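You operate a simulated robot arm through the tools that you are given. There is no shell and no other tool. Be economical: measure what you need, move in short steps, check, and stop when the job is done.

You are at the controls of a simulated robot arm. One attempt, no reset.

Task
Swap the red carrier in the block for the blue one.
Fine: free the green lever first; lay the red carrier on the desk, pad up; lock the new one.

It is judged by the outcome, as a careful person would: the job done as asked, and still so three seconds after it is handed in. It fails if anything else is knocked over, pushed out of place, dropped, spilled or broken.

Robot
A 7-joint arm with a two-finger parallel gripper, fixed in place. Base frame: the origin is at the foot of the arm, x ahead of it, y to its left, z up; the work surface is at about z = 742. Lengths are in mm, angles in degrees, forces in N, time in s.
With the tool pointing down near the work surface it reaches from about 200 to 680 mm from the base axis. Its first joint turns from -66.0 to 66.0 degrees. Payload 2.4 kg.
The TCP is the grasp point between the finger pads, 30 mm short of the fingertips. In the tool frame z runs along the fingers and y along their closing line. Largest opening 94 mm; finger width 28, thickness 10; the body of the gripper, 50 by 96 mm, starts 55 mm behind the TCP.
Orientation is that of the tool frame in the base frame, as a unit quaternion [w, x, y, z]. With the fingers straight down and closing along the base's y, the tool's x points along the base's -x, its y along +y and its z along -z.

Tools
- The arm moves only by the tool jog_arm. Its argument "motion" is a list of rows, each a list of 7 numbers: the turn, a rotation vector about the tool's x, y, z in units of 90 degrees (1.0 is 90 degrees), then the shift along the tool's x, y, z in units of 200 mm (1.0 is 200 mm), then the opening in per cent of the stroke, from 0 (shut) to 100 (fully open). In form: [[wx, wy, wz, x, y, z, claw], ...]. A call has 1 to 20 rows; each row is the pose to reach, as a shift and turn from the pose commanded when the call began, along the tool's axes at that moment. A call with a number of a shift or a turn outside -1 to 1 is refused whole. Rows are played at 5 a second. More than 50 mm and 8.6 degrees between two rows, or a gripper value outside its range, and nothing of the call is played. A pose out of reach is approached as far as the arm can. The call stops where the force on the tool passes 40 N (or 10 N more than at its start, if that is more) or the arm is blocked; 0.2 s more then pass. Each finger travels about 153 mm/s and halts on what it meets, pressing with about 29 N; the grip force reading is that of the motor and also rises with nothing between the fingers. The clock runs only during rows and for 0.2 s after the last one: add rows that repeat a pose to give the fingers time. The reply holds the time, the measured pose of the TCP, the force on the tool along the base axes, the opening and the grip force, in the units named above and with some noise, and new pictures: "pictures" is both (left out), scene, wrist or none.
- Cameras (640 x 400 px; columns grow to the right, rows downward): "scene" is fixed at [31.4, 467.2, 1443.5]; the picture's right is [-0.82, -0.57, 0.00], its down [-0.32, 0.46, -0.83] and it looks along [0.47, -0.68, -0.56] (base axes); focal length 321 px, centre (320, 200). "wrist" rides on the gripper at [-37, 0, -58] in the tool frame; the picture's right is [0.00, -1.00, 0.00], its down [0.97, 0.00, -0.24] and it looks along [0.24, 0.00, 0.97] (tool axes); focal length 218 px, centre (320, 200).
- pixel_to_xyz(camera, pixels): for up to 12 pixels [column, row] of the newest picture of that camera ("zoom" is the newest enlarged one), the place [x, y, z] in the base frame of the surface seen there, good to about 2 mm. The clock stands still meanwhile.
- zoom(camera, box): a new picture of the part [left, top, right, bottom] of that camera's present view, enlarged. The clock stands still meanwhile.
- sign_off(): hands the job in; it is judged then, once.

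Go step by step. Measure first, check grasps and placings, and put right what went wrong. The budget is 80 turns and 120 pictures, counting those below and the enlarged ones. Unless the task says otherwise, let go and move clear before handing in, and close with one line.

The tools are called after "Request:" as name(argument=value, ...) on one line, values as JSON. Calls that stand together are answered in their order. jog_arm: Moves the arm, as the interface text tells. Its arguments: {"type":"object","properties":{"motion":{"type":"array","items":{"type":"array","items":{"type":"number"}}},"pictures":{"type":"string","enum":["both","scene","wrist","none"]}},"required":["motion"]} The other tools are called the same way: pixel_to_xyz (camera, pixels) gives the place of the surface under pixels of a picture; zoom (camera, box) takes an enlarged picture of a part of a camera's view; sign_off () hands the job in.

At the start:

```text
time_s: 0.0
tool_pos: [364.7, -283.9, 1098.3]
orientation: [0.0, -0.001, 1.0, 0.0]
wrist_force: [0.0, -0.1, 0.6]
finger_gap: 94.1
grasp_force: 0.2
```

scene: 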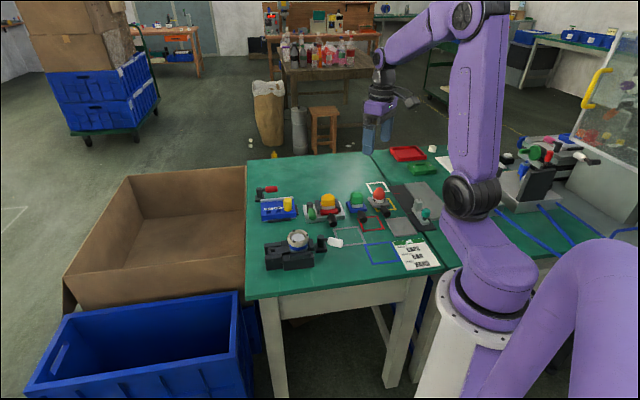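
wrist: 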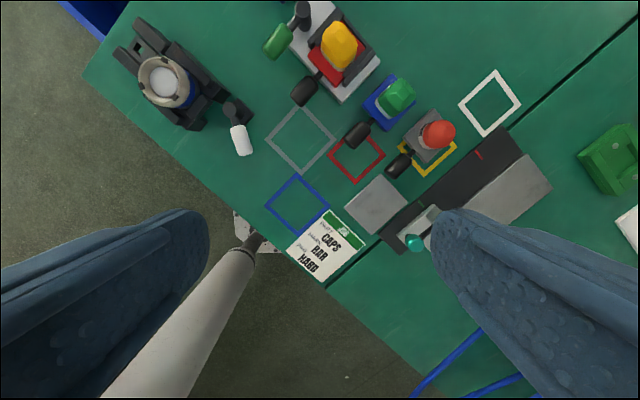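

The scene shows several small fixtures around (260-440, 180-270). I'll enlarge both views to identify the block, lever, and carriers.

Request:
zoom(camera="scene", box=[240, 170, 440, 280])

Request:
zoom(camera="wrist", box=[240, 0, 540, 190])

```text
3.20 times, centred on (340, 225) of scene
```

zoom: 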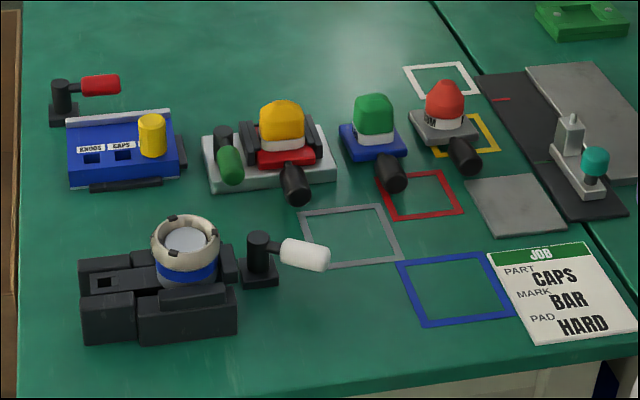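

```text
2.11 times, centred on (390, 95) of wrist
```

zoom: 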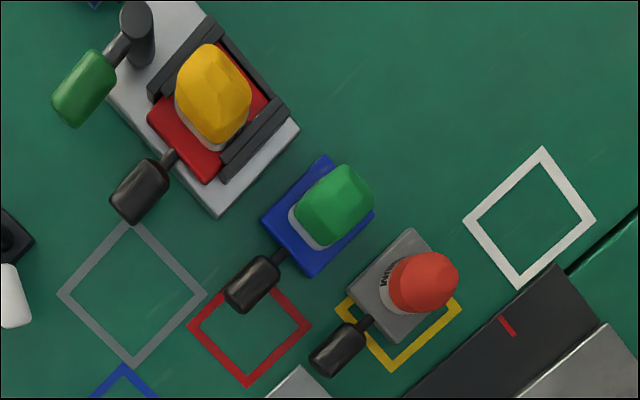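

The block is the grey one, with the red carrier and yellow pad at about wrist (335, 55) and the green lever at (280, 40). The blue carrier with the green pad is at (392, 100). I'll measure the key points in the wrist zoom.

Request:
pixel_to_xyz(camera="zoom", pixels=[[137, 10], [85, 88], [118, 50], [140, 192], [172, 157], [210, 85], [215, 212], [296, 128], [180, 60], [250, 150], [165, 120], [207, 175]])

Request:
pixel_to_xyz(camera="wrist", pixels=[[398, 92], [357, 135], [374, 120], [363, 103], [388, 130], [393, 75], [417, 101], [400, 164], [380, 205], [300, 140], [355, 157], [297, 203]])

```text
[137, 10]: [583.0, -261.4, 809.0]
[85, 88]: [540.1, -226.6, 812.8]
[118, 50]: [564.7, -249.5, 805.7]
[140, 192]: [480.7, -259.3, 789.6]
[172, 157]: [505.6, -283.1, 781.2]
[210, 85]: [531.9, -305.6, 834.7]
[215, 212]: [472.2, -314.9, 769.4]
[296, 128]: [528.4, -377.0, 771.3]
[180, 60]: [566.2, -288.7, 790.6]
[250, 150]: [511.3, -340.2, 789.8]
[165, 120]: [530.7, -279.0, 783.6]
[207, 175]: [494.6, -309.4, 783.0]
```

```text
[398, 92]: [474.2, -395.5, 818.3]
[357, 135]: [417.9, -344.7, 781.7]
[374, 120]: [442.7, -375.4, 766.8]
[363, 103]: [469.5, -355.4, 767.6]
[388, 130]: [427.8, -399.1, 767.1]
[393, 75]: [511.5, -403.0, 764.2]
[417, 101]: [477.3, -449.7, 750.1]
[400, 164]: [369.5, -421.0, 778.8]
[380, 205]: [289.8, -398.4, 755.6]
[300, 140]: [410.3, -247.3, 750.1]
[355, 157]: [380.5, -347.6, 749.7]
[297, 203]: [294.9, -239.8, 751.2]
```

The block's slot runs roughly along (-x, +y), with the carrier top at z≈784. I'll turn 45° to line up with it and come closer for a better look at the lever.

Request:
jog_arm(motion=[[0, 0, 0.083, -0.11, 0.003, 0.12, 100], [0, 0, 0.167, -0.22, 0.006, 0.25, 100], [0, 0, 0.25, -0.34, 0.01, 0.37, 100], [0, 0, 0.333, -0.45, 0.013, 0.49, 100], [0, 0, 0.417, -0.56, 0.016, 0.62, 100], [0, 0, 0.5, -0.675, 0.02, 0.74, 100], [0, 0, 0.5, -0.675, 0.02, 0.74, 100], [0, 0, 0.5, -0.675, 0.02, 0.74, 100]])

Request:
zoom(camera="scene", box=[290, 180, 400, 240])

```text
time_s: 1.8
tool_pos: [498.6, -282.7, 947.7]
orientation: [0.001, 0.384, 0.924, 0.0]
wrist_force: [0.3, 0.2, -0.3]
finger_gap: 94.0
grasp_force: 0.0
```

scene: 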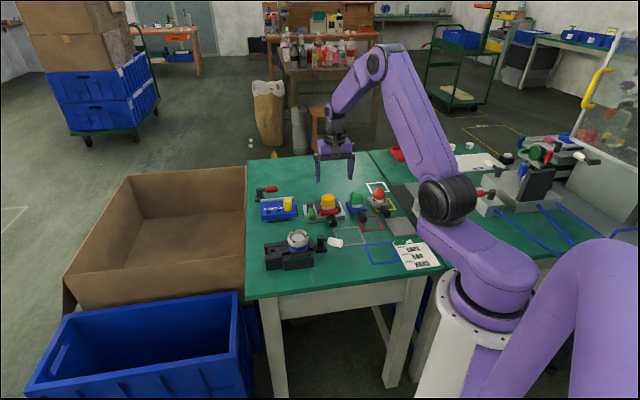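
wrist: 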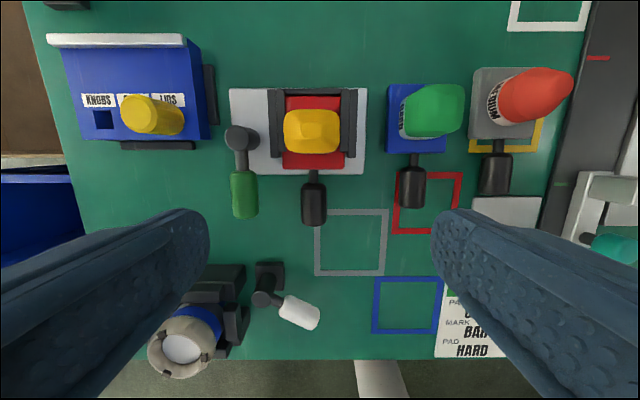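

```text
5.82 times, centred on (345, 210) of scene
```

zoom: 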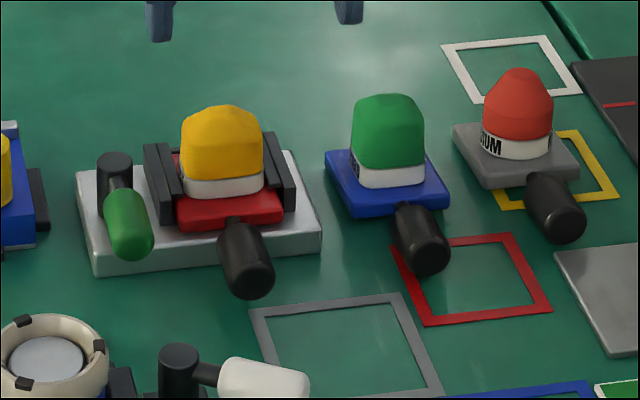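

The slot now lines up with the picture's vertical, and the lever at (243, 190) points outward. I'll enlarge it to see how it locks.

Request:
zoom(camera="wrist", box=[215, 70, 375, 240])

Request:
zoom(camera="wrist", box=[370, 50, 640, 250])

```text
2.35 times, centred on (295, 155) of wrist
```

zoom: 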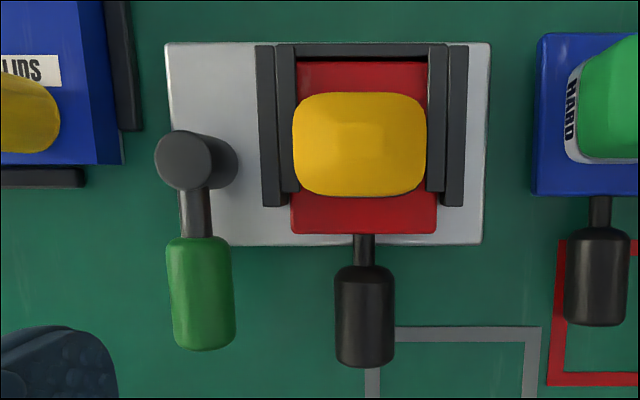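

```text
2.00 times, centred on (505, 150) of wrist
```

zoom: 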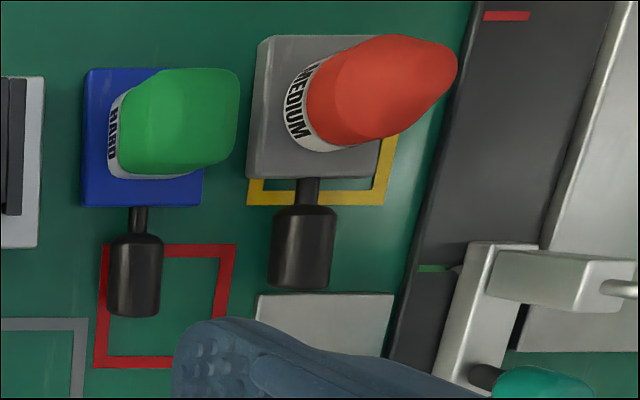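

The lever looks like it swings about the vertical post at zoom (195, 160), and the carrier sits under the lips of the rails. I'll take precise points for the lever, post and handle.

Request:
zoom(camera="wrist", box=[215, 70, 375, 240])

Request:
pixel_to_xyz(camera="zoom", pixels=[[183, 160], [197, 215], [200, 260], [203, 300], [204, 340], [358, 345], [363, 285], [363, 250], [362, 215], [285, 100], [265, 100], [360, 50]])

Request:
pixel_to_xyz(camera="wrist", pixels=[[412, 190], [413, 160], [392, 142], [442, 145], [392, 90], [405, 140], [425, 100], [340, 290], [270, 170], [230, 170], [235, 110], [380, 185]])

```text
2.35 times, centred on (295, 155) of wrist
```

zoom: 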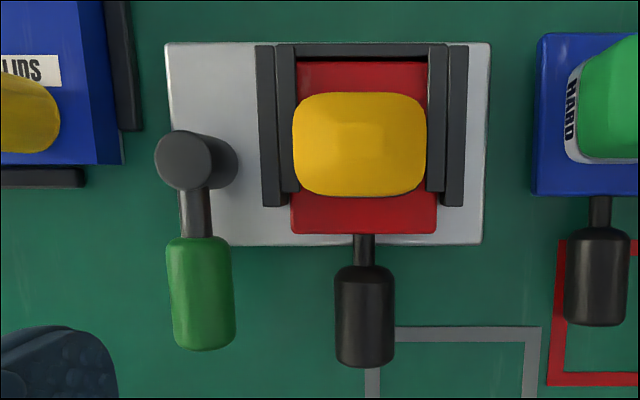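

```text
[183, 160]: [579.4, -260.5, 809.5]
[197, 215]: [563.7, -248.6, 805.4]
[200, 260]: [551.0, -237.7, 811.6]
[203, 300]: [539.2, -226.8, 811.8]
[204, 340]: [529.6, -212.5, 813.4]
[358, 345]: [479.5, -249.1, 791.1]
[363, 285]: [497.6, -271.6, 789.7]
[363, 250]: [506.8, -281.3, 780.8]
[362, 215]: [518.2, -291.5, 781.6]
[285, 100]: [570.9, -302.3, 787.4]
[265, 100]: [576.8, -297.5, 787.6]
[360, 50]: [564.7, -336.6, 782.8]
```

```text
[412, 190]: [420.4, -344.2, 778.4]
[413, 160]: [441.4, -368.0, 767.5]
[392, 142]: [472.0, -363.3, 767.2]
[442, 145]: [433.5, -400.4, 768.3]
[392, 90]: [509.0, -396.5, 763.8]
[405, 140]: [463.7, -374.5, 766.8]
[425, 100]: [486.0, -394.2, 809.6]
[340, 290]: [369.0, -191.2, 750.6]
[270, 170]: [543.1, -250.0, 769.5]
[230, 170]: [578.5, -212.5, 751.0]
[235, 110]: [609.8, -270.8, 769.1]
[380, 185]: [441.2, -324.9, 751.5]
```

The lever grip is centred near (539, -227, 800) with its post at (579, -260). Before swinging it outward I need to check the height of the blue fixture on its left.

Request:
pixel_to_xyz(camera="wrist", pixels=[[190, 60], [200, 130], [195, 110], [155, 115], [175, 120], [210, 90], [155, 146], [205, 137], [325, 130], [297, 115], [349, 115], [262, 275]])

Request:
zoom(camera="scene", box=[250, 180, 350, 235])

```text
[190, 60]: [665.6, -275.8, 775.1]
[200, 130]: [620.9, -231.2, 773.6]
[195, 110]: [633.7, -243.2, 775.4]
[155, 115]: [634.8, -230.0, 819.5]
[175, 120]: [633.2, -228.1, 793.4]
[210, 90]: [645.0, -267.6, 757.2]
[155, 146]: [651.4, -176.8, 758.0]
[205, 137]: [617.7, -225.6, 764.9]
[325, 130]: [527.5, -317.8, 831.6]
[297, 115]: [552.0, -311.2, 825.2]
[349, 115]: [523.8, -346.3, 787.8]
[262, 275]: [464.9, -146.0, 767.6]
```

```text
6.40 times, centred on (300, 208) of scene
```

zoom: 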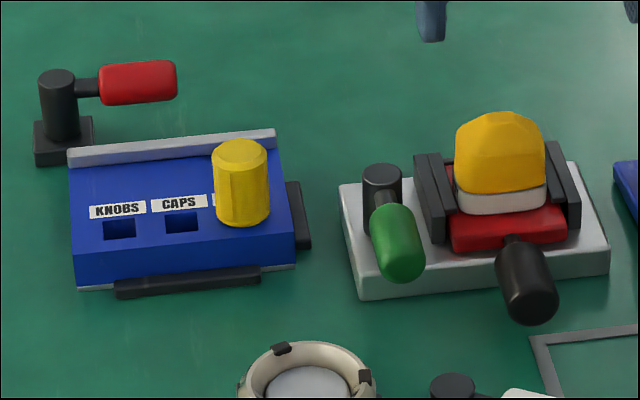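

The blue fixture is low (775) but its yellow knob reaches 819, so any outward swing has to be checked. I'll straddle the lever grip and test it gently, starting by moving above it and partly lowering.

Request:
jog_arm(motion=[[0, 0, 0, 0.043, 0.173, 0.1, 80], [0, 0, 0, 0.086, 0.346, 0.2, 60], [0, 0, 0, 0.086, 0.346, 0.38, 60], [0, 0, 0, 0.086, 0.346, 0.38, 60]])

```text
time_s: 2.8
tool_pos: [533.5, -221.0, 872.0]
orientation: [0.0, 0.383, 0.924, 0.0]
wrist_force: [0.2, 0.9, -0.7]
finger_gap: 56.5
grasp_force: 0.1
```

scene: 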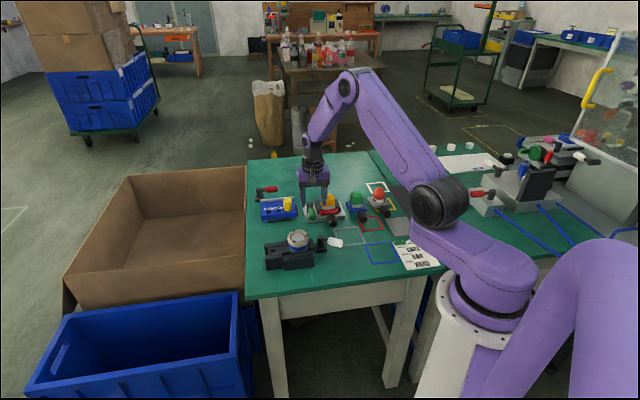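
wrist: 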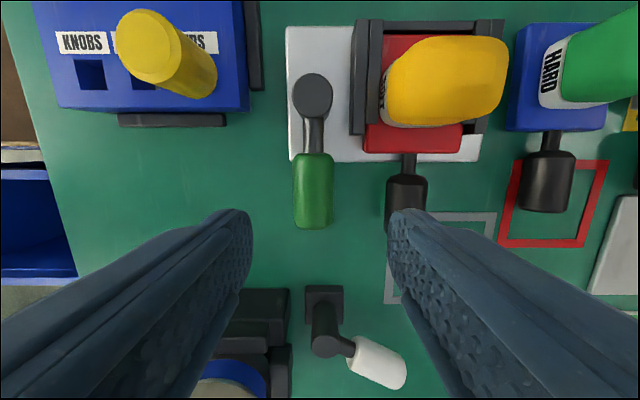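

The grip at (313, 190) sits between the fingers with the handle close on the right. I'll narrow to about 46 mm, shift 3 mm left and lower to z≈808.

Request:
jog_arm(motion=[[0, 0, 0, 0, 0.017, 0.0, 49], [0, 0, 0, 0, 0.017, 0.16, 49], [0, 0, 0, 0, 0.017, 0.32, 49], [0, 0, 0, 0, 0.017, 0.32, 49]], pictures="wrist")

```text
time_s: 3.8
tool_pos: [537.5, -218.3, 806.9]
orientation: [0.0, 0.382, 0.924, 0.0]
wrist_force: [-0.4, 0.0, 0.5]
finger_gap: 46.3
grasp_force: 0.1
```

wrist: 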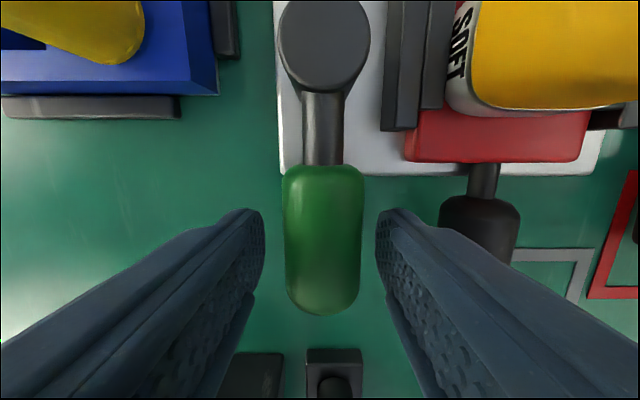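

The grip is between the fingers. I'll nudge it 25 mm outward (left) and watch the force.

Request:
jog_arm(motion=[[0, 0, 0, 0, 0.03, 0, 49], [0, 0, 0, 0, 0.06, 0, 49], [0, 0, 0, 0, 0.08, 0, 49], [0, 0, 0, 0, 0.1, 0, 49], [0, 0, 0, 0, 0.125, 0, 49]], pictures="wrist")

```text
time_s: 5.0
tool_pos: [554.9, -199.8, 808.7]
orientation: [0.0, 0.383, 0.924, 0.0]
wrist_force: [-3.5, -2.8, -0.4]
finger_gap: 48.3
grasp_force: 2.5
```

wrist: 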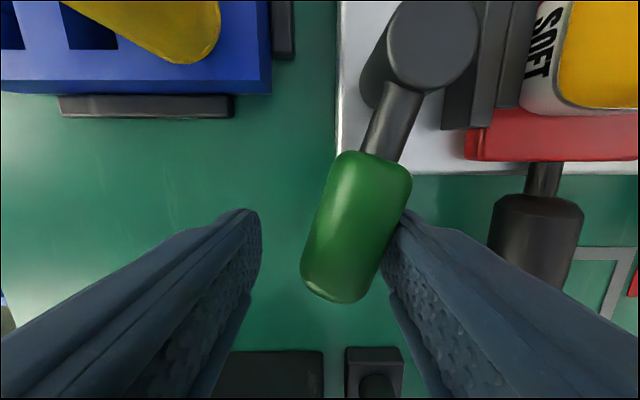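

The lever swings outward with only about 4 N of drag. I'll continue along the arc, turning the tool with it, to about 45°.

Request:
jog_arm(motion=[[0, 0, 0.072, -0.022, 0.029, 0, 45], [0, 0, 0.144, -0.046, 0.056, 0, 45], [0, 0, 0.217, -0.077, 0.077, 0, 45], [0, 0, 0.289, -0.105, 0.097, 0, 45], [0, 0, 0.289, -0.105, 0.097, 0, 45]], pictures="wrist")

```text
time_s: 6.2
tool_pos: [584.8, -199.1, 809.6]
orientation: [0.001, 0.581, 0.814, -0.001]
wrist_force: [-6.1, 3.0, -0.9]
finger_gap: 44.8
grasp_force: 1.9
```

wrist: 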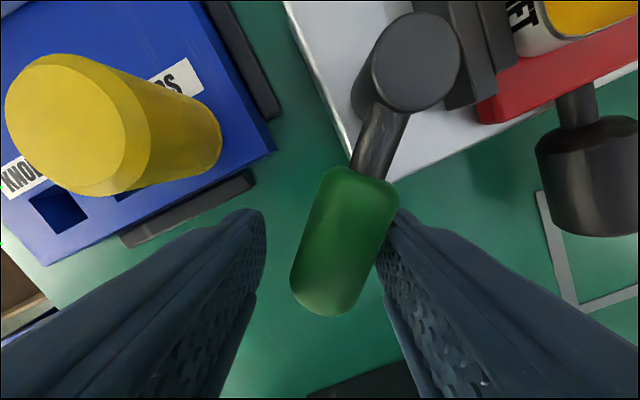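

The lever is now about 45° open, and the left finger would meet the yellow knob if I carried on this way. I'll lift, shut the fingers and come down on the trailing side of the lever to push it further.

Request:
jog_arm(motion=[[0, 0, 0, 0, -0.05, 0, 45], [0, 0, 0, 0, -0.05, -0.12, 45], [0, 0, 0, 0, -0.05, -0.24, 30], [0, 0, 0.063, 0, -0.1, -0.24, 0], [0, 0, 0.126, 0, -0.15, -0.24, 0], [0, 0, 0.19, -0.002, -0.2, -0.24, 0], [0, 0, 0.19, -0.002, -0.2, -0.24, 0]], pictures="wrist")

```text
time_s: 7.8
tool_pos: [546.3, -213.8, 857.1]
orientation: [0.0, 0.696, 0.718, 0.001]
wrist_force: [0.1, -0.5, -0.7]
finger_gap: 0.2
grasp_force: 28.5
```

wrist: 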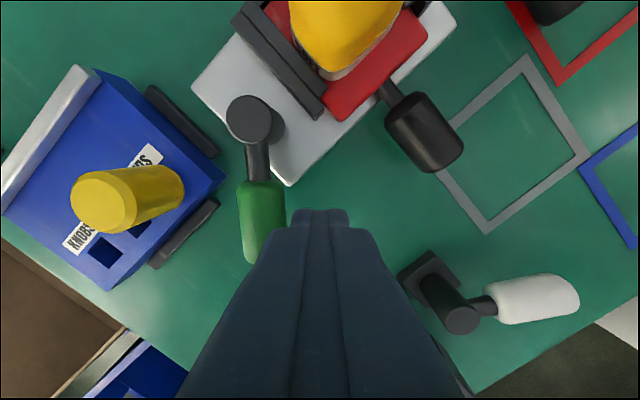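

The closed fingers sit to the right of the lever grip at (262, 220). I'll lower them and sweep the lever about 28° further.

Request:
jog_arm(motion=[[0, 0, 0, 0, 0, 0.12, 0], [0, 0, 0, 0, 0, 0.24, 0], [0, 0, 0, 0.005, 0.03, 0.24, 0], [0, 0, 0.05, 0.02, 0.06, 0.24, 0], [0, 0, 0.104, 0.025, 0.082, 0.24, 0], [0, 0, 0.16, 0.03, 0.105, 0.24, 0], [0, 0, 0.21, 0.032, 0.128, 0.24, 0], [0, 0, 0.26, 0.033, 0.148, 0.24, 0], [0, 0, 0.311, 0.033, 0.17, 0.24, 0]], pictures="wrist")

```text
time_s: 9.6
tool_pos: [570.9, -205.0, 808.3]
orientation: [-0.009, 0.824, 0.566, -0.006]
wrist_force: [-11.6, 4.8, 14.9]
finger_gap: 0.0
grasp_force: 29.6
stopped in row 9: the force on the tool passed its limit (the readings are from after the stop); the commanded pose is now the measured one
```

wrist: 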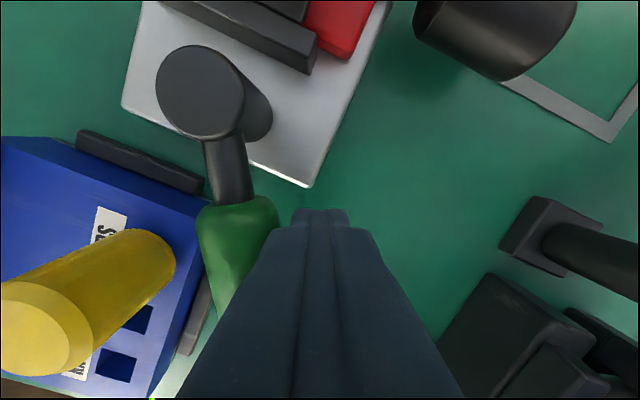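

The lever hit its hinge stop with about 70° of swing, clear of the yellow knob, so it should be free. I'll back off, lift, and turn back to line up over the red carrier's handle.

Request:
jog_arm(motion=[[0, 0, 0, 0, -0.07, 0, 0], [0, 0, 0, 0, -0.09, -0.2, 0], [0, 0, -0.08, -0.05, -0.12, -0.35, 30], [0, 0, -0.16, -0.1, -0.15, -0.45, 64], [0, 0, -0.25, -0.15, -0.18, -0.45, 64], [0, 0, -0.33, -0.2, -0.2, -0.45, 64], [0, 0, -0.41, -0.25, -0.22, -0.45, 64], [0, 0, -0.49, -0.29, -0.24, -0.45, 64], [0, 0, -0.57, -0.33, -0.26, -0.45, 64], [0, 0, -0.65, -0.37, -0.28, -0.45, 64], [0, 0, -0.732, -0.405, -0.288, -0.45, 64], [0, 0, -0.732, -0.405, -0.288, -0.45, 64]])

```text
time_s: 12.2
tool_pos: [490.8, -260.0, 900.4]
orientation: [-0.008, 0.383, 0.924, 0.0]
wrist_force: [0.0, -0.4, 0.6]
finger_gap: 60.2
grasp_force: 0.0
```

scene: 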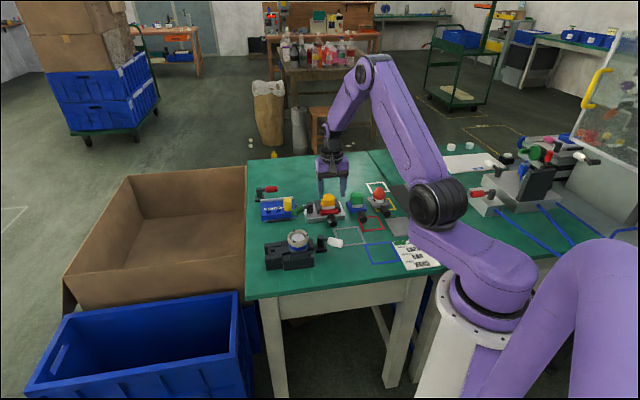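
wrist: 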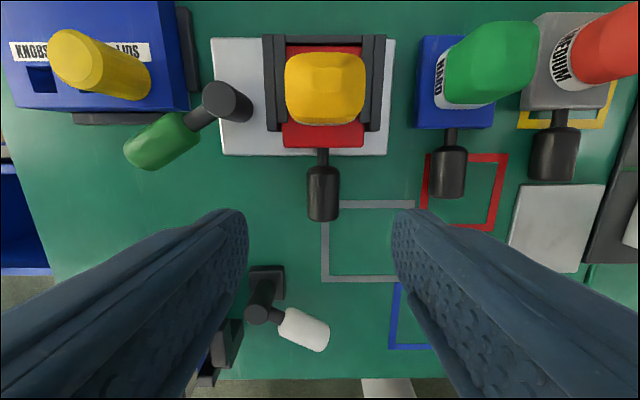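

The lever at (165, 140) is swung clear, and the handle at (322, 193) is centred between the fingers. I'll lower to z≈788, correcting about 1° of tilt, then close on the handle.

Request:
jog_arm(motion=[[-0.004, -0.0094, 0, 0, -0.005, 0.2, 64], [-0.004, -0.0094, 0, 0, -0.008, 0.4, 64], [-0.004, -0.0094, 0, 0, -0.008, 0.56, 64], [-0.004, -0.0094, 0, 0, -0.008, 0.56, 64]], pictures="wrist")

```text
time_s: 13.2
tool_pos: [488.2, -259.7, 788.3]
orientation: [0.0, 0.384, 0.923, 0.0]
wrist_force: [-0.9, 0.0, -1.1]
finger_gap: 60.0
grasp_force: 0.1
```

wrist: 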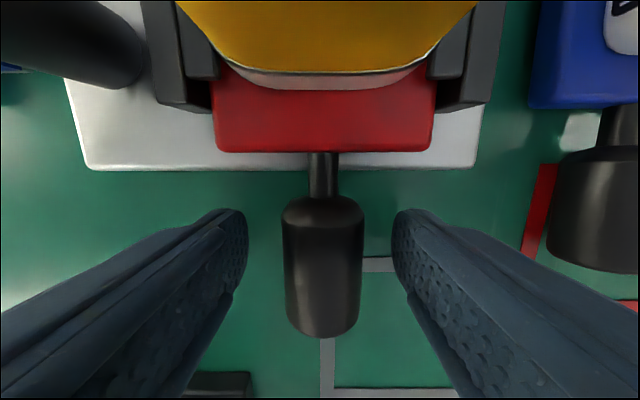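

The handle is centred at col 323. I'll close on it and start with a short 12 mm pull as a test.

Request:
jog_arm(motion=[[0, 0, 0, 0, -0.005, 0, 20], [0, 0, 0, 0, -0.005, 0, 10], [0, 0, 0, 0, -0.005, 0, 10], [0, 0, 0, 0.02, -0.005, 0, 10], [0, 0, 0, 0.04, -0.005, 0, 10], [0, 0, 0, 0.06, -0.005, 0, 10]], pictures="wrist")

```text
time_s: 14.6
tool_pos: [478.7, -253.6, 789.1]
orientation: [0.0, 0.385, 0.923, -0.001]
wrist_force: [1.4, -0.2, 3.5]
finger_gap: 27.0
grasp_force: 29.1
```

wrist: 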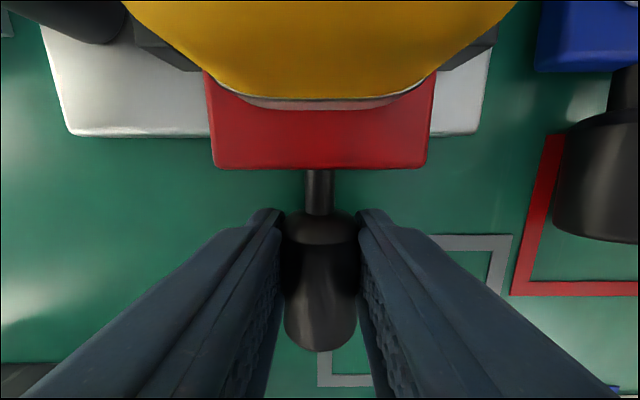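

The carrier slides freely with only about 3.5 N, and the plate is coming out relative to the block. I'll continue pulling out along the slot.

Request:
jog_arm(motion=[[0, 0, 0, 0.05, 0, 0, 10], [0, 0, 0, 0.1, 0, 0, 10], [0, 0, 0, 0.15, 0, 0, 10], [0, 0, 0, 0.2, 0, 0, 10], [0, 0, 0, 0.25, 0, 0, 10], [0, 0, 0, 0.3, 0, 0, 10], [0, 0, 0, 0.3, 0, 0, 10]])

```text
time_s: 16.2
tool_pos: [436.1, -209.3, 787.7]
orientation: [-0.001, 0.383, 0.924, 0.0]
wrist_force: [0.8, 0.3, -0.7]
finger_gap: 26.6
grasp_force: 28.6
```

scene: 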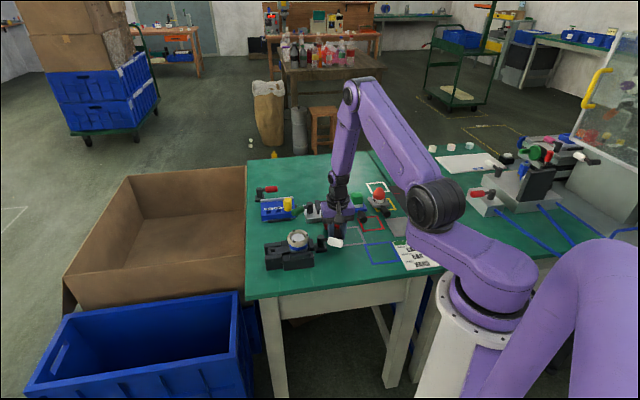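
wrist: 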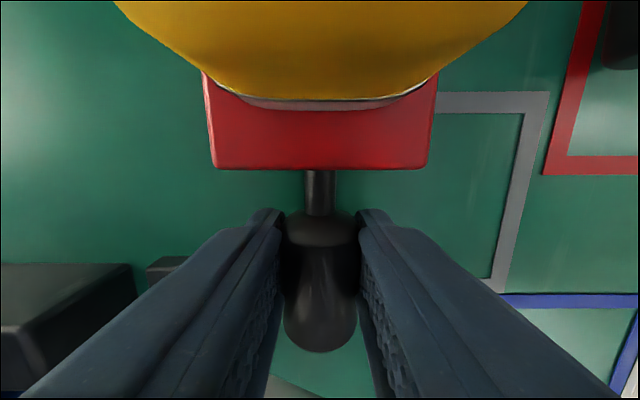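

The plate should now be past the rail ends, but the white lever is about 20 mm ahead of the handle. I'll go 5 mm more, then lift straight up.

Request:
jog_arm(motion=[[0, 0, 0, 0.025, 0, 0, 10], [0, 0, 0, 0.025, 0, -0.05, 10], [0, 0, 0, 0.025, 0, -0.1, 10], [0, 0, 0, 0.025, 0, -0.2, 10], [0, 0, 0, 0.025, 0, -0.3, 10], [0, 0, 0, 0.025, 0, -0.4, 10], [0, 0, 0, 0.025, 0, -0.4, 10]])

Request:
zoom(camera="scene", box=[250, 160, 430, 270])

```text
time_s: 17.8
tool_pos: [430.6, -204.4, 867.3]
orientation: [-0.001, 0.383, 0.924, -0.001]
wrist_force: [0.2, -0.7, -1.6]
finger_gap: 27.0
grasp_force: 28.9
```

scene: 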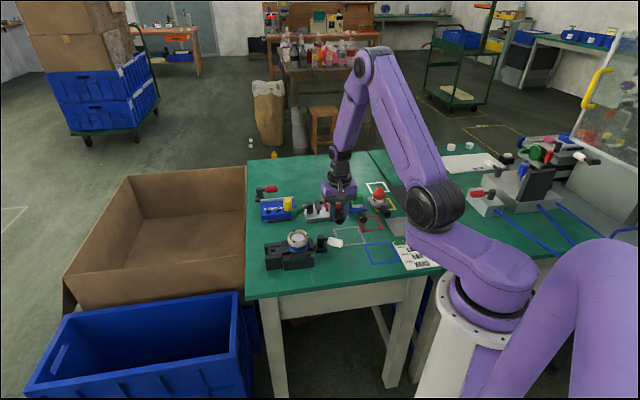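
wrist: 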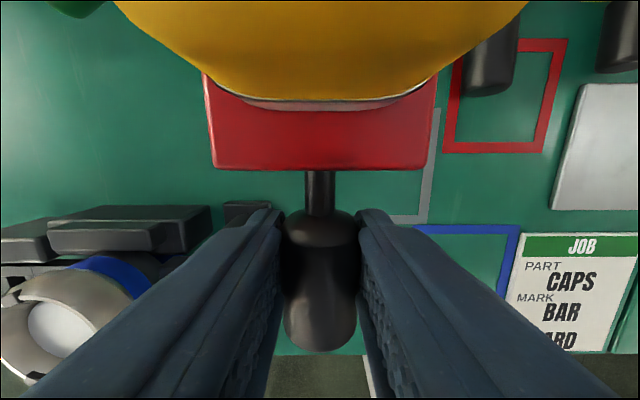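

```text
3.56 times, centred on (340, 215) of scene
```

zoom: 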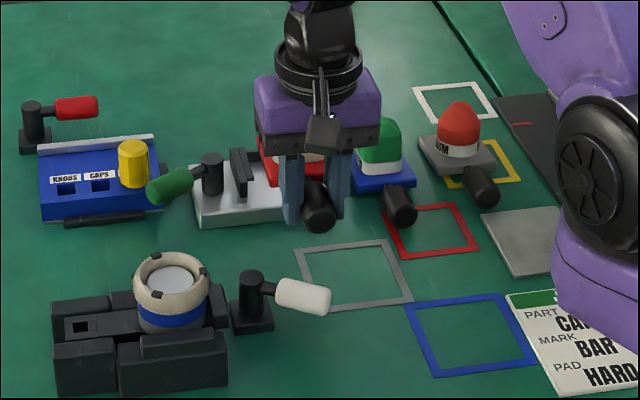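

The red carrier is lifted out and level, and nothing else has moved. I'll measure the free desk spot and the table edge before setting it down.

Request:
pixel_to_xyz(camera="wrist", pixels=[[375, 350], [500, 345], [425, 240], [410, 218], [430, 120], [488, 90], [447, 148], [230, 212], [520, 240], [540, 345]])

Request:
pixel_to_xyz(camera="scene", pixels=[[325, 243], [340, 244], [320, 240], [352, 232], [352, 248], [368, 265]])

```text
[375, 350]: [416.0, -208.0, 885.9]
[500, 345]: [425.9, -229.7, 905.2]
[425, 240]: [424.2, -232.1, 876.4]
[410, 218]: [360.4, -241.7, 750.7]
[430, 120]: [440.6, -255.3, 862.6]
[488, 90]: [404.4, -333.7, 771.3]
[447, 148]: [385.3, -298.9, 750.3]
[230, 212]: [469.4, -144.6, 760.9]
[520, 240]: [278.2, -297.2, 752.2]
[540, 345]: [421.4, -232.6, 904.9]
```

```text
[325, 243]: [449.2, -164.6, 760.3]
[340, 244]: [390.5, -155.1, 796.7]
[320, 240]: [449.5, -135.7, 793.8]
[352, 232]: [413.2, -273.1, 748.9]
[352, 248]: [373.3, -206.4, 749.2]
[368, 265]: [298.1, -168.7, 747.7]
```

The desk spot is clear: the table edge is about 70 mm beyond the handle end and the white lever is 80 mm to the left. I'll carry the carrier there and lower it close to the desk.

Request:
jog_arm(motion=[[0, 0, 0, 0.1, -0.09, 0, 10], [0, 0, 0, 0.2, -0.18, 0, 10], [0, 0, 0, 0.3, -0.28, 0, 10], [0, 0, 0, 0.39, -0.368, 0, 10], [0, 0, 0, 0.39, -0.368, 0.15, 10], [0, 0, 0, 0.39, -0.368, 0.3, 10], [0, 0, 0, 0.39, -0.368, 0.38, 10], [0, 0, 0, 0.39, -0.368, 0.38, 10]])

Request:
zoom(camera="scene", box=[290, 190, 450, 290])

```text
time_s: 19.6
tool_pos: [327.4, -202.2, 792.7]
orientation: [-0.001, 0.383, 0.924, -0.001]
wrist_force: [0.6, 0.3, -1.8]
finger_gap: 26.6
grasp_force: 29.3
```

scene: 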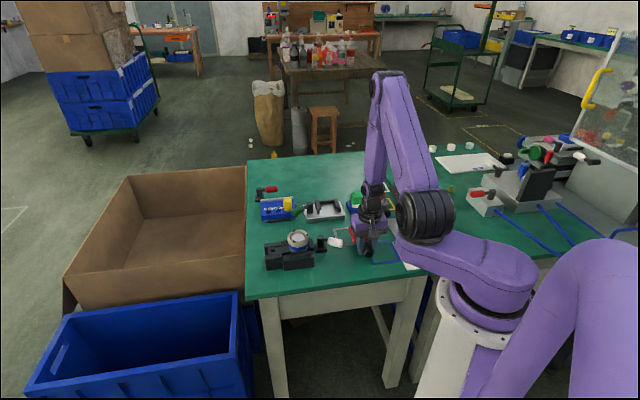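
wrist: 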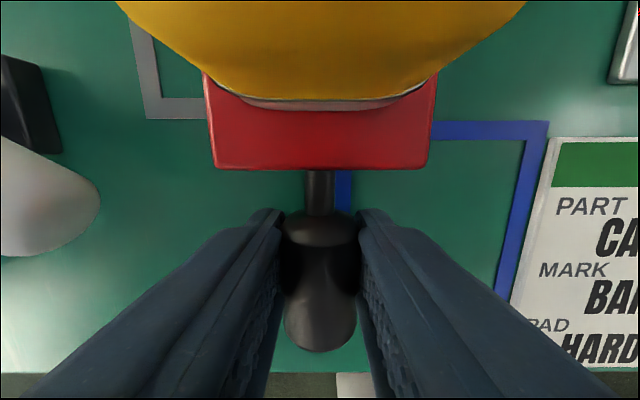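

```text
4.00 times, centred on (370, 240) of scene
```

zoom: 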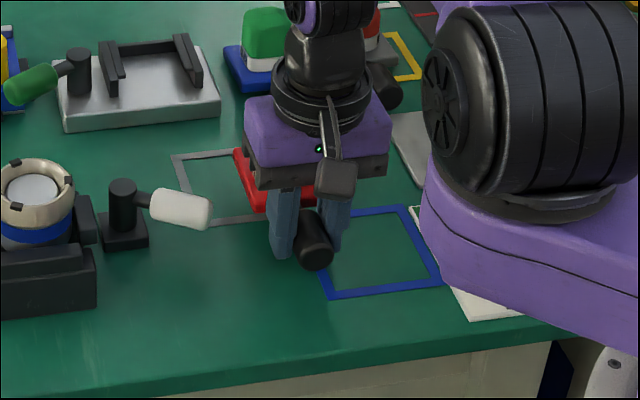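

The empty block is visible, and the carrier hangs over clear desk. I'll lower in small increments while watching for contact.

Request:
jog_arm(motion=[[0, 0, 0, 0, 0, 0.02, 10], [0, 0, 0, 0, 0, 0.035, 10], [0, 0, 0, 0, 0, 0.05, 10], [0, 0, 0, 0, 0, 0.06, 10], [0, 0, 0, 0, 0, 0.06, 10]], pictures="none")

```text
time_s: 20.8
tool_pos: [325.7, -203.1, 779.4]
orientation: [-0.001, 0.383, 0.924, -0.001]
wrist_force: [-1.4, 6.1, 31.2]
finger_gap: 26.9
grasp_force: 28.8
```

The reading of 31 N upward means it is touching down. I'll ease up by about 1 mm, then open slowly.

Request:
jog_arm(motion=[[0, 0, 0, 0, 0, -0.005, 10], [0, 0, 0, 0, 0, -0.005, 28], [0, 0, 0, 0, 0, -0.005, 34], [0, 0, 0, 0, 0, -0.005, 45], [0, 0, 0, 0, 0, -0.005, 45]])

```text
time_s: 22.0
tool_pos: [325.9, -203.3, 781.1]
orientation: [-0.002, 0.383, 0.924, 0.0]
wrist_force: [-0.2, 0.0, -0.2]
finger_gap: 42.2
grasp_force: 0.1
```

scene: 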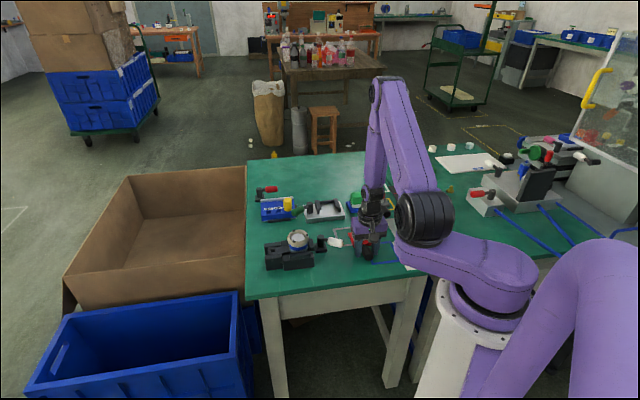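
wrist: 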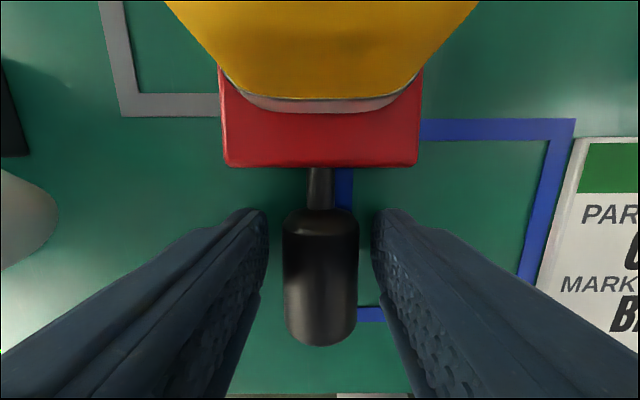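

It's released, sitting pad up on the desk. I'll lift straight up and move above the blue carrier's handle near (420, -345).

Request:
jog_arm(motion=[[0, 0, 0, 0, 0, -0.1, 50], [0, 0, 0, 0, 0, -0.3, 60], [0, 0, 0, 0, 0, -0.5, 64], [0, 0, 0, -0.05, 0, -0.6, 64], [0, 0, 0, -0.25, -0.05, -0.6, 64], [0, 0, 0, -0.45, -0.09, -0.6, 64], [0, 0, 0, -0.65, -0.13, -0.6, 64], [0, 0, 0, -0.833, -0.167, -0.6, 64], [0, 0, 0, -0.833, -0.167, -0.6, 64]])

Request:
zoom(camera="scene", box=[290, 190, 450, 290])

```text
time_s: 24.0
tool_pos: [417.7, -347.0, 901.3]
orientation: [-0.002, 0.384, 0.923, -0.001]
wrist_force: [0.2, -0.7, 0.2]
finger_gap: 60.1
grasp_force: 0.0
```

scene: 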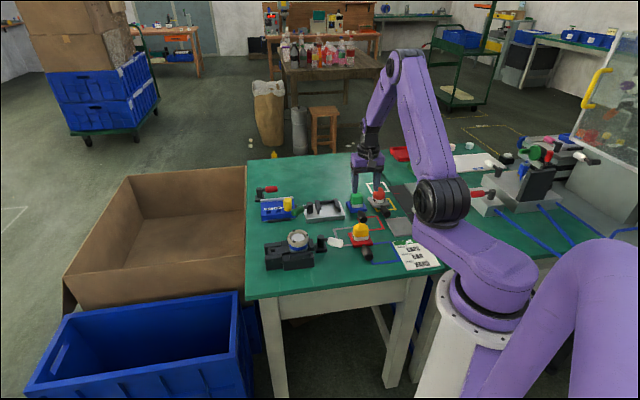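
wrist: 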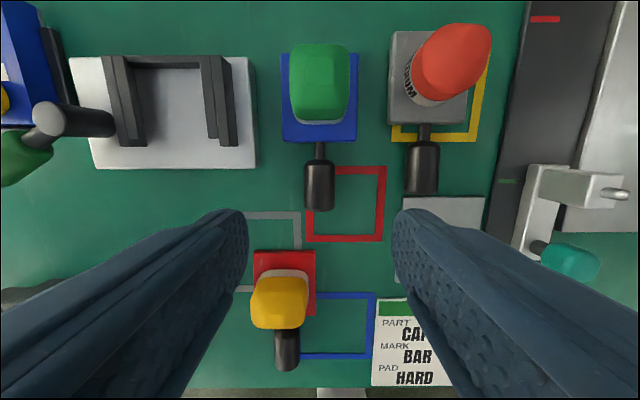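

```text
4.00 times, centred on (370, 240) of scene
```

zoom: 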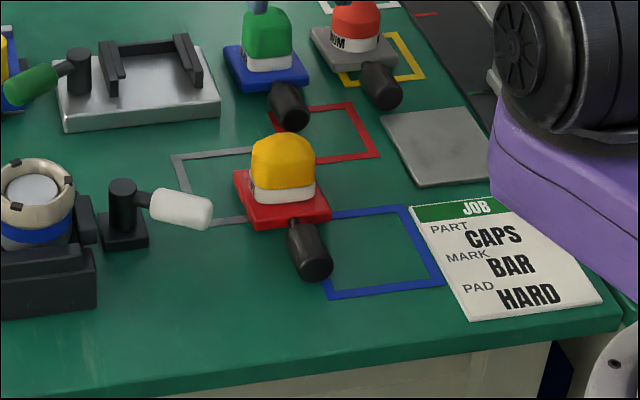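

The red carrier sits upright on the desk. The blue handle at (319, 183) is centred and square to the tool, so I'll lower to z≈783 and grip it.

Request:
jog_arm(motion=[[0, 0, 0, -0.015, 0, 0.2, 64], [0, 0, 0, -0.015, 0, 0.4, 64], [0, 0, 0, -0.015, 0, 0.55, 64], [0, 0, 0, -0.015, 0, 0.59, 64], [0, 0, 0, -0.015, 0, 0.59, 64]], pictures="wrist")

```text
time_s: 25.2
tool_pos: [420.5, -347.5, 783.2]
orientation: [-0.002, 0.383, 0.924, -0.001]
wrist_force: [1.3, -0.2, 0.6]
finger_gap: 60.3
grasp_force: 0.1
```

wrist: 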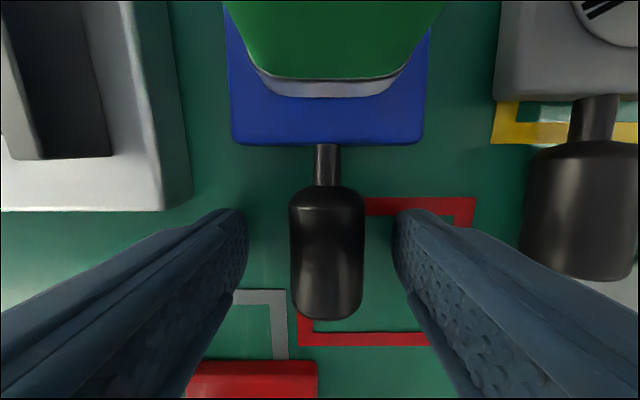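

The handle is about 2 mm to the right at col 327. I'll shift, close, and lift 100 mm to check the hold.

Request:
jog_arm(motion=[[0, 0, 0, 0, -0.012, 0, 40], [0, 0, 0, 0, -0.012, 0, 10], [0, 0, 0, 0, -0.012, 0, 10], [0, 0, 0, 0, -0.012, 0, 10], [0, 0, 0, 0, -0.012, -0.05, 10], [0, 0, 0, 0, -0.012, -0.2, 10], [0, 0, 0, 0, -0.012, -0.4, 10], [0, 0, 0, 0, -0.012, -0.5, 10], [0, 0, 0, 0, -0.012, -0.5, 10]])

Request:
zoom(camera="scene", box=[290, 165, 420, 245])

```text
time_s: 27.2
tool_pos: [421.5, -348.7, 882.0]
orientation: [-0.001, 0.384, 0.923, 0.0]
wrist_force: [-0.2, -1.5, -1.8]
finger_gap: 26.6
grasp_force: 29.6
```

scene: 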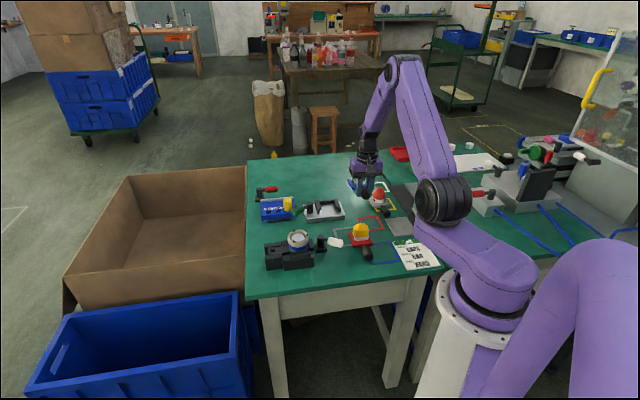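
wrist: 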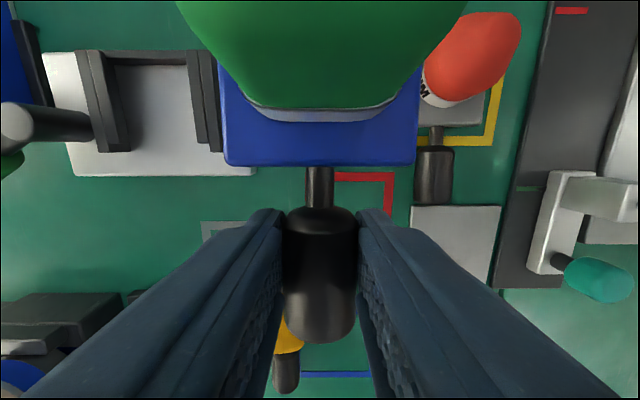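

```text
4.92 times, centred on (355, 205) of scene
```

zoom: 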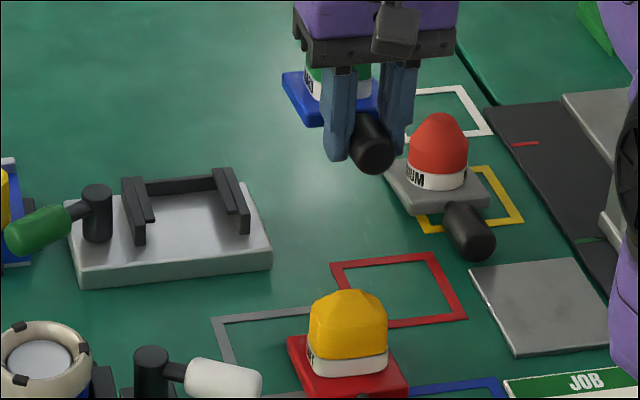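

The blue carrier is held level. I'll measure its plate in hand and the block's rails to work out the insertion height and line.

Request:
pixel_to_xyz(camera="wrist", pixels=[[235, 140], [320, 140], [405, 140], [228, 161], [412, 161], [320, 161], [115, 140], [210, 140], [160, 170], [150, 53], [160, 120], [95, 80]])

Request:
zoom(camera="wrist", box=[0, 30, 260, 190])

```text
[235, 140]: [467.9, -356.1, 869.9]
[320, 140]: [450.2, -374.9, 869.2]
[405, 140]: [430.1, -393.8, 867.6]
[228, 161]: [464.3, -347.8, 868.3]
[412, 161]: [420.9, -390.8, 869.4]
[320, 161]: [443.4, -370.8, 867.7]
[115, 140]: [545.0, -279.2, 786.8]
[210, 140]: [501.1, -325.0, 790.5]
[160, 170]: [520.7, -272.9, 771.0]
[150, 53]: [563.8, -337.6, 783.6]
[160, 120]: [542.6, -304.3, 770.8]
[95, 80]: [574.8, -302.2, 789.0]
```

```text
2.46 times, centred on (130, 110) of wrist
```

zoom: 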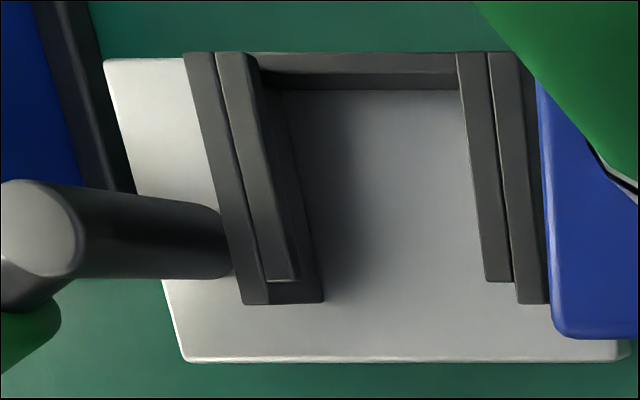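

The plate top is 13 mm below the TCP and centred on it to within 0.5 mm. I'll take symmetric points on the two rails to pin down the slot's centreline.

Request:
pixel_to_xyz(camera="zoom", pixels=[[200, 75], [505, 75], [225, 180], [520, 180], [252, 290], [532, 290], [247, 100], [470, 100], [283, 262], [497, 262], [270, 66], [440, 66]])

```text
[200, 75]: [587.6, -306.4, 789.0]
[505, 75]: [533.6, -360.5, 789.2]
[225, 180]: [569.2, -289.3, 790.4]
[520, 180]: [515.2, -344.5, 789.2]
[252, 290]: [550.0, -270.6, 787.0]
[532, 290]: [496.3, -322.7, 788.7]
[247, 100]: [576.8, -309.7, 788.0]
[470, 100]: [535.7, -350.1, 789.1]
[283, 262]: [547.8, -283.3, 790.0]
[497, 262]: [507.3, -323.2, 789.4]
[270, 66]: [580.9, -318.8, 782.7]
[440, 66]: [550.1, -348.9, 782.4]
```

The slot's centreline and heights agree across the measurements. I'll carry the blue carrier to just in front of the slot and lower to a few mm above insertion height.

Request:
jog_arm(motion=[[0, 0, 0, 0.12, 0.136, 0, 10], [0, 0, 0, 0.24, 0.271, 0, 10], [0, 0, 0, 0.36, 0.407, 0, 10], [0, 0, 0, 0.473, 0.542, 0, 10], [0, 0, 0, 0.473, 0.542, 0.2, 10], [0, 0, 0, 0.473, 0.542, 0.4, 10], [0, 0, 0, 0.473, 0.542, 0.4, 10]])

Request:
zoom(camera="scene", box=[290, 180, 400, 250])

```text
time_s: 28.8
tool_pos: [429.0, -206.7, 803.6]
orientation: [-0.002, 0.383, 0.924, 0.0]
wrist_force: [-0.5, -1.5, -2.1]
finger_gap: 26.6
grasp_force: 29.2
```

scene: 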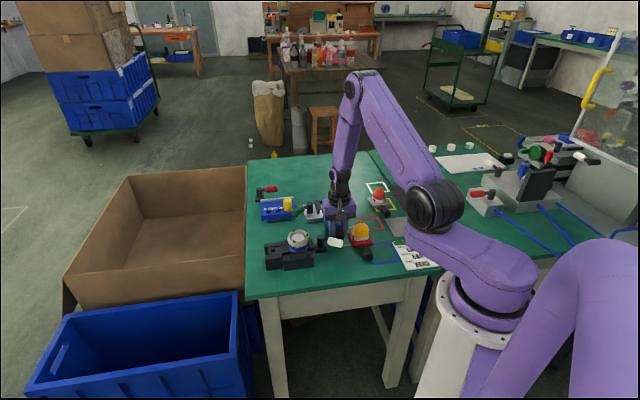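
wrist: 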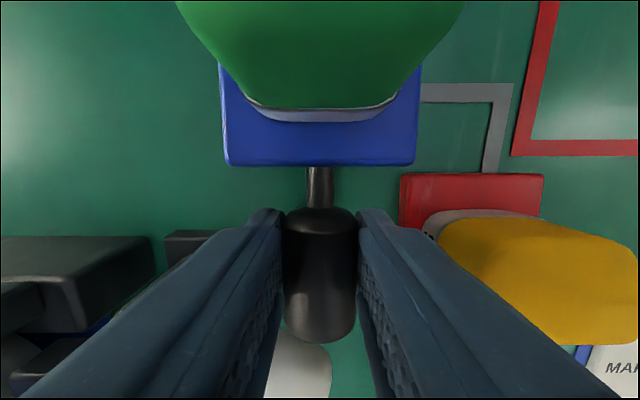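

```text
5.71 times, centred on (345, 215) of scene
```

zoom: 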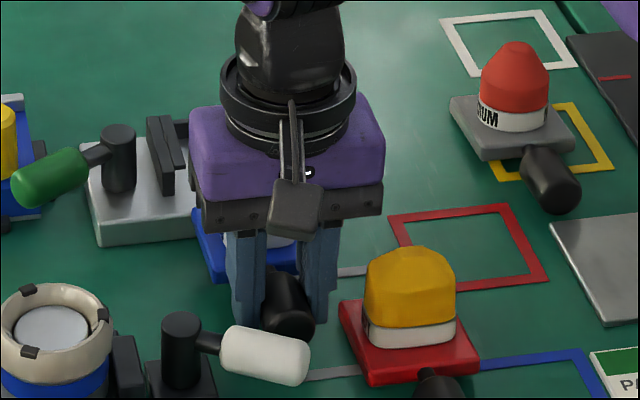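

The carrier is in front of the slot and clear of its neighbours. The pose reads slightly right of the line, so I'll lower a little and take the reading again.

Request:
jog_arm(motion=[[0, 0, 0, 0, 0, 0.02, 10], [0, 0, 0, 0, 0, 0.02, 10], [0, 0, 0, 0, 0, 0.02, 10]], pictures="none")

Request:
jog_arm(motion=[[0, 0, 0, 0, 0, 0.0, 10]], pictures="none")

Request:
jog_arm(motion=[[0, 0, 0, 0, 0, 0.0, 10]], pictures="none")

```text
time_s: 29.6
tool_pos: [429.8, -205.3, 799.0]
orientation: [0.0, 0.383, 0.924, 0.0]
wrist_force: [-0.3, 0.3, -1.4]
finger_gap: 26.9
grasp_force: 28.8
```

```text
time_s: 30.0
tool_pos: [428.7, -205.5, 800.0]
orientation: [-0.001, 0.383, 0.924, 0.0]
wrist_force: [-0.2, 1.0, -2.5]
finger_gap: 27.1
grasp_force: 28.8
```

```text
time_s: 30.4
tool_pos: [428.5, -205.5, 799.2]
orientation: [-0.001, 0.384, 0.923, 0.0]
wrist_force: [0.1, -0.9, -1.5]
finger_gap: 27.1
grasp_force: 29.3
```

The averaged pose is about 2 mm right of the centreline and 3 mm above insertion height. I'll correct both and slide in the first 35 mm.

Request:
jog_arm(motion=[[0, 0, 0, 0, 0.01, 0.015, 10], [0, 0, 0, 0, 0.01, 0.015, 10], [0, 0, 0, -0.05, 0.01, 0.015, 10], [0, 0, 0, -0.1, 0.01, 0.015, 10], [0, 0, 0, -0.14, 0.01, 0.015, 10], [0, 0, 0, -0.175, 0.01, 0.015, 10]])

Request:
zoom(camera="scene", box=[290, 180, 400, 250])

```text
time_s: 31.8
tool_pos: [448.9, -221.7, 794.7]
orientation: [-0.013, 0.381, 0.924, 0.001]
wrist_force: [-24.0, 29.2, 4.3]
finger_gap: 26.9
grasp_force: 29.1
```

scene: 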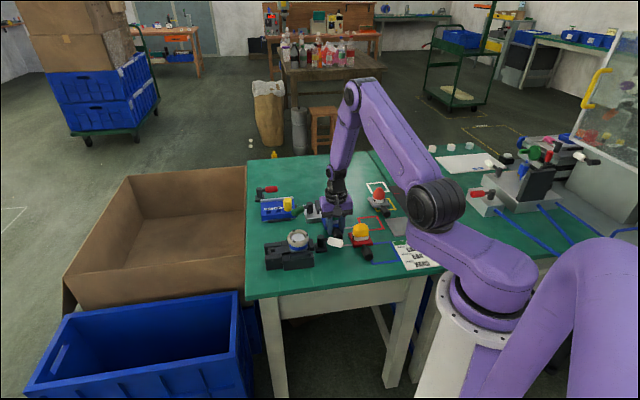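
wrist: 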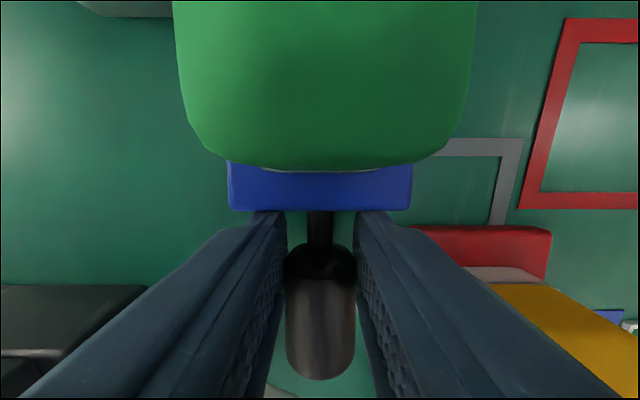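

```text
5.71 times, centred on (345, 215) of scene
```

zoom: 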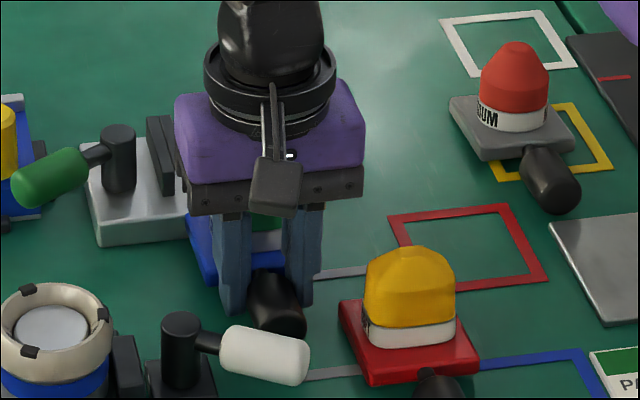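

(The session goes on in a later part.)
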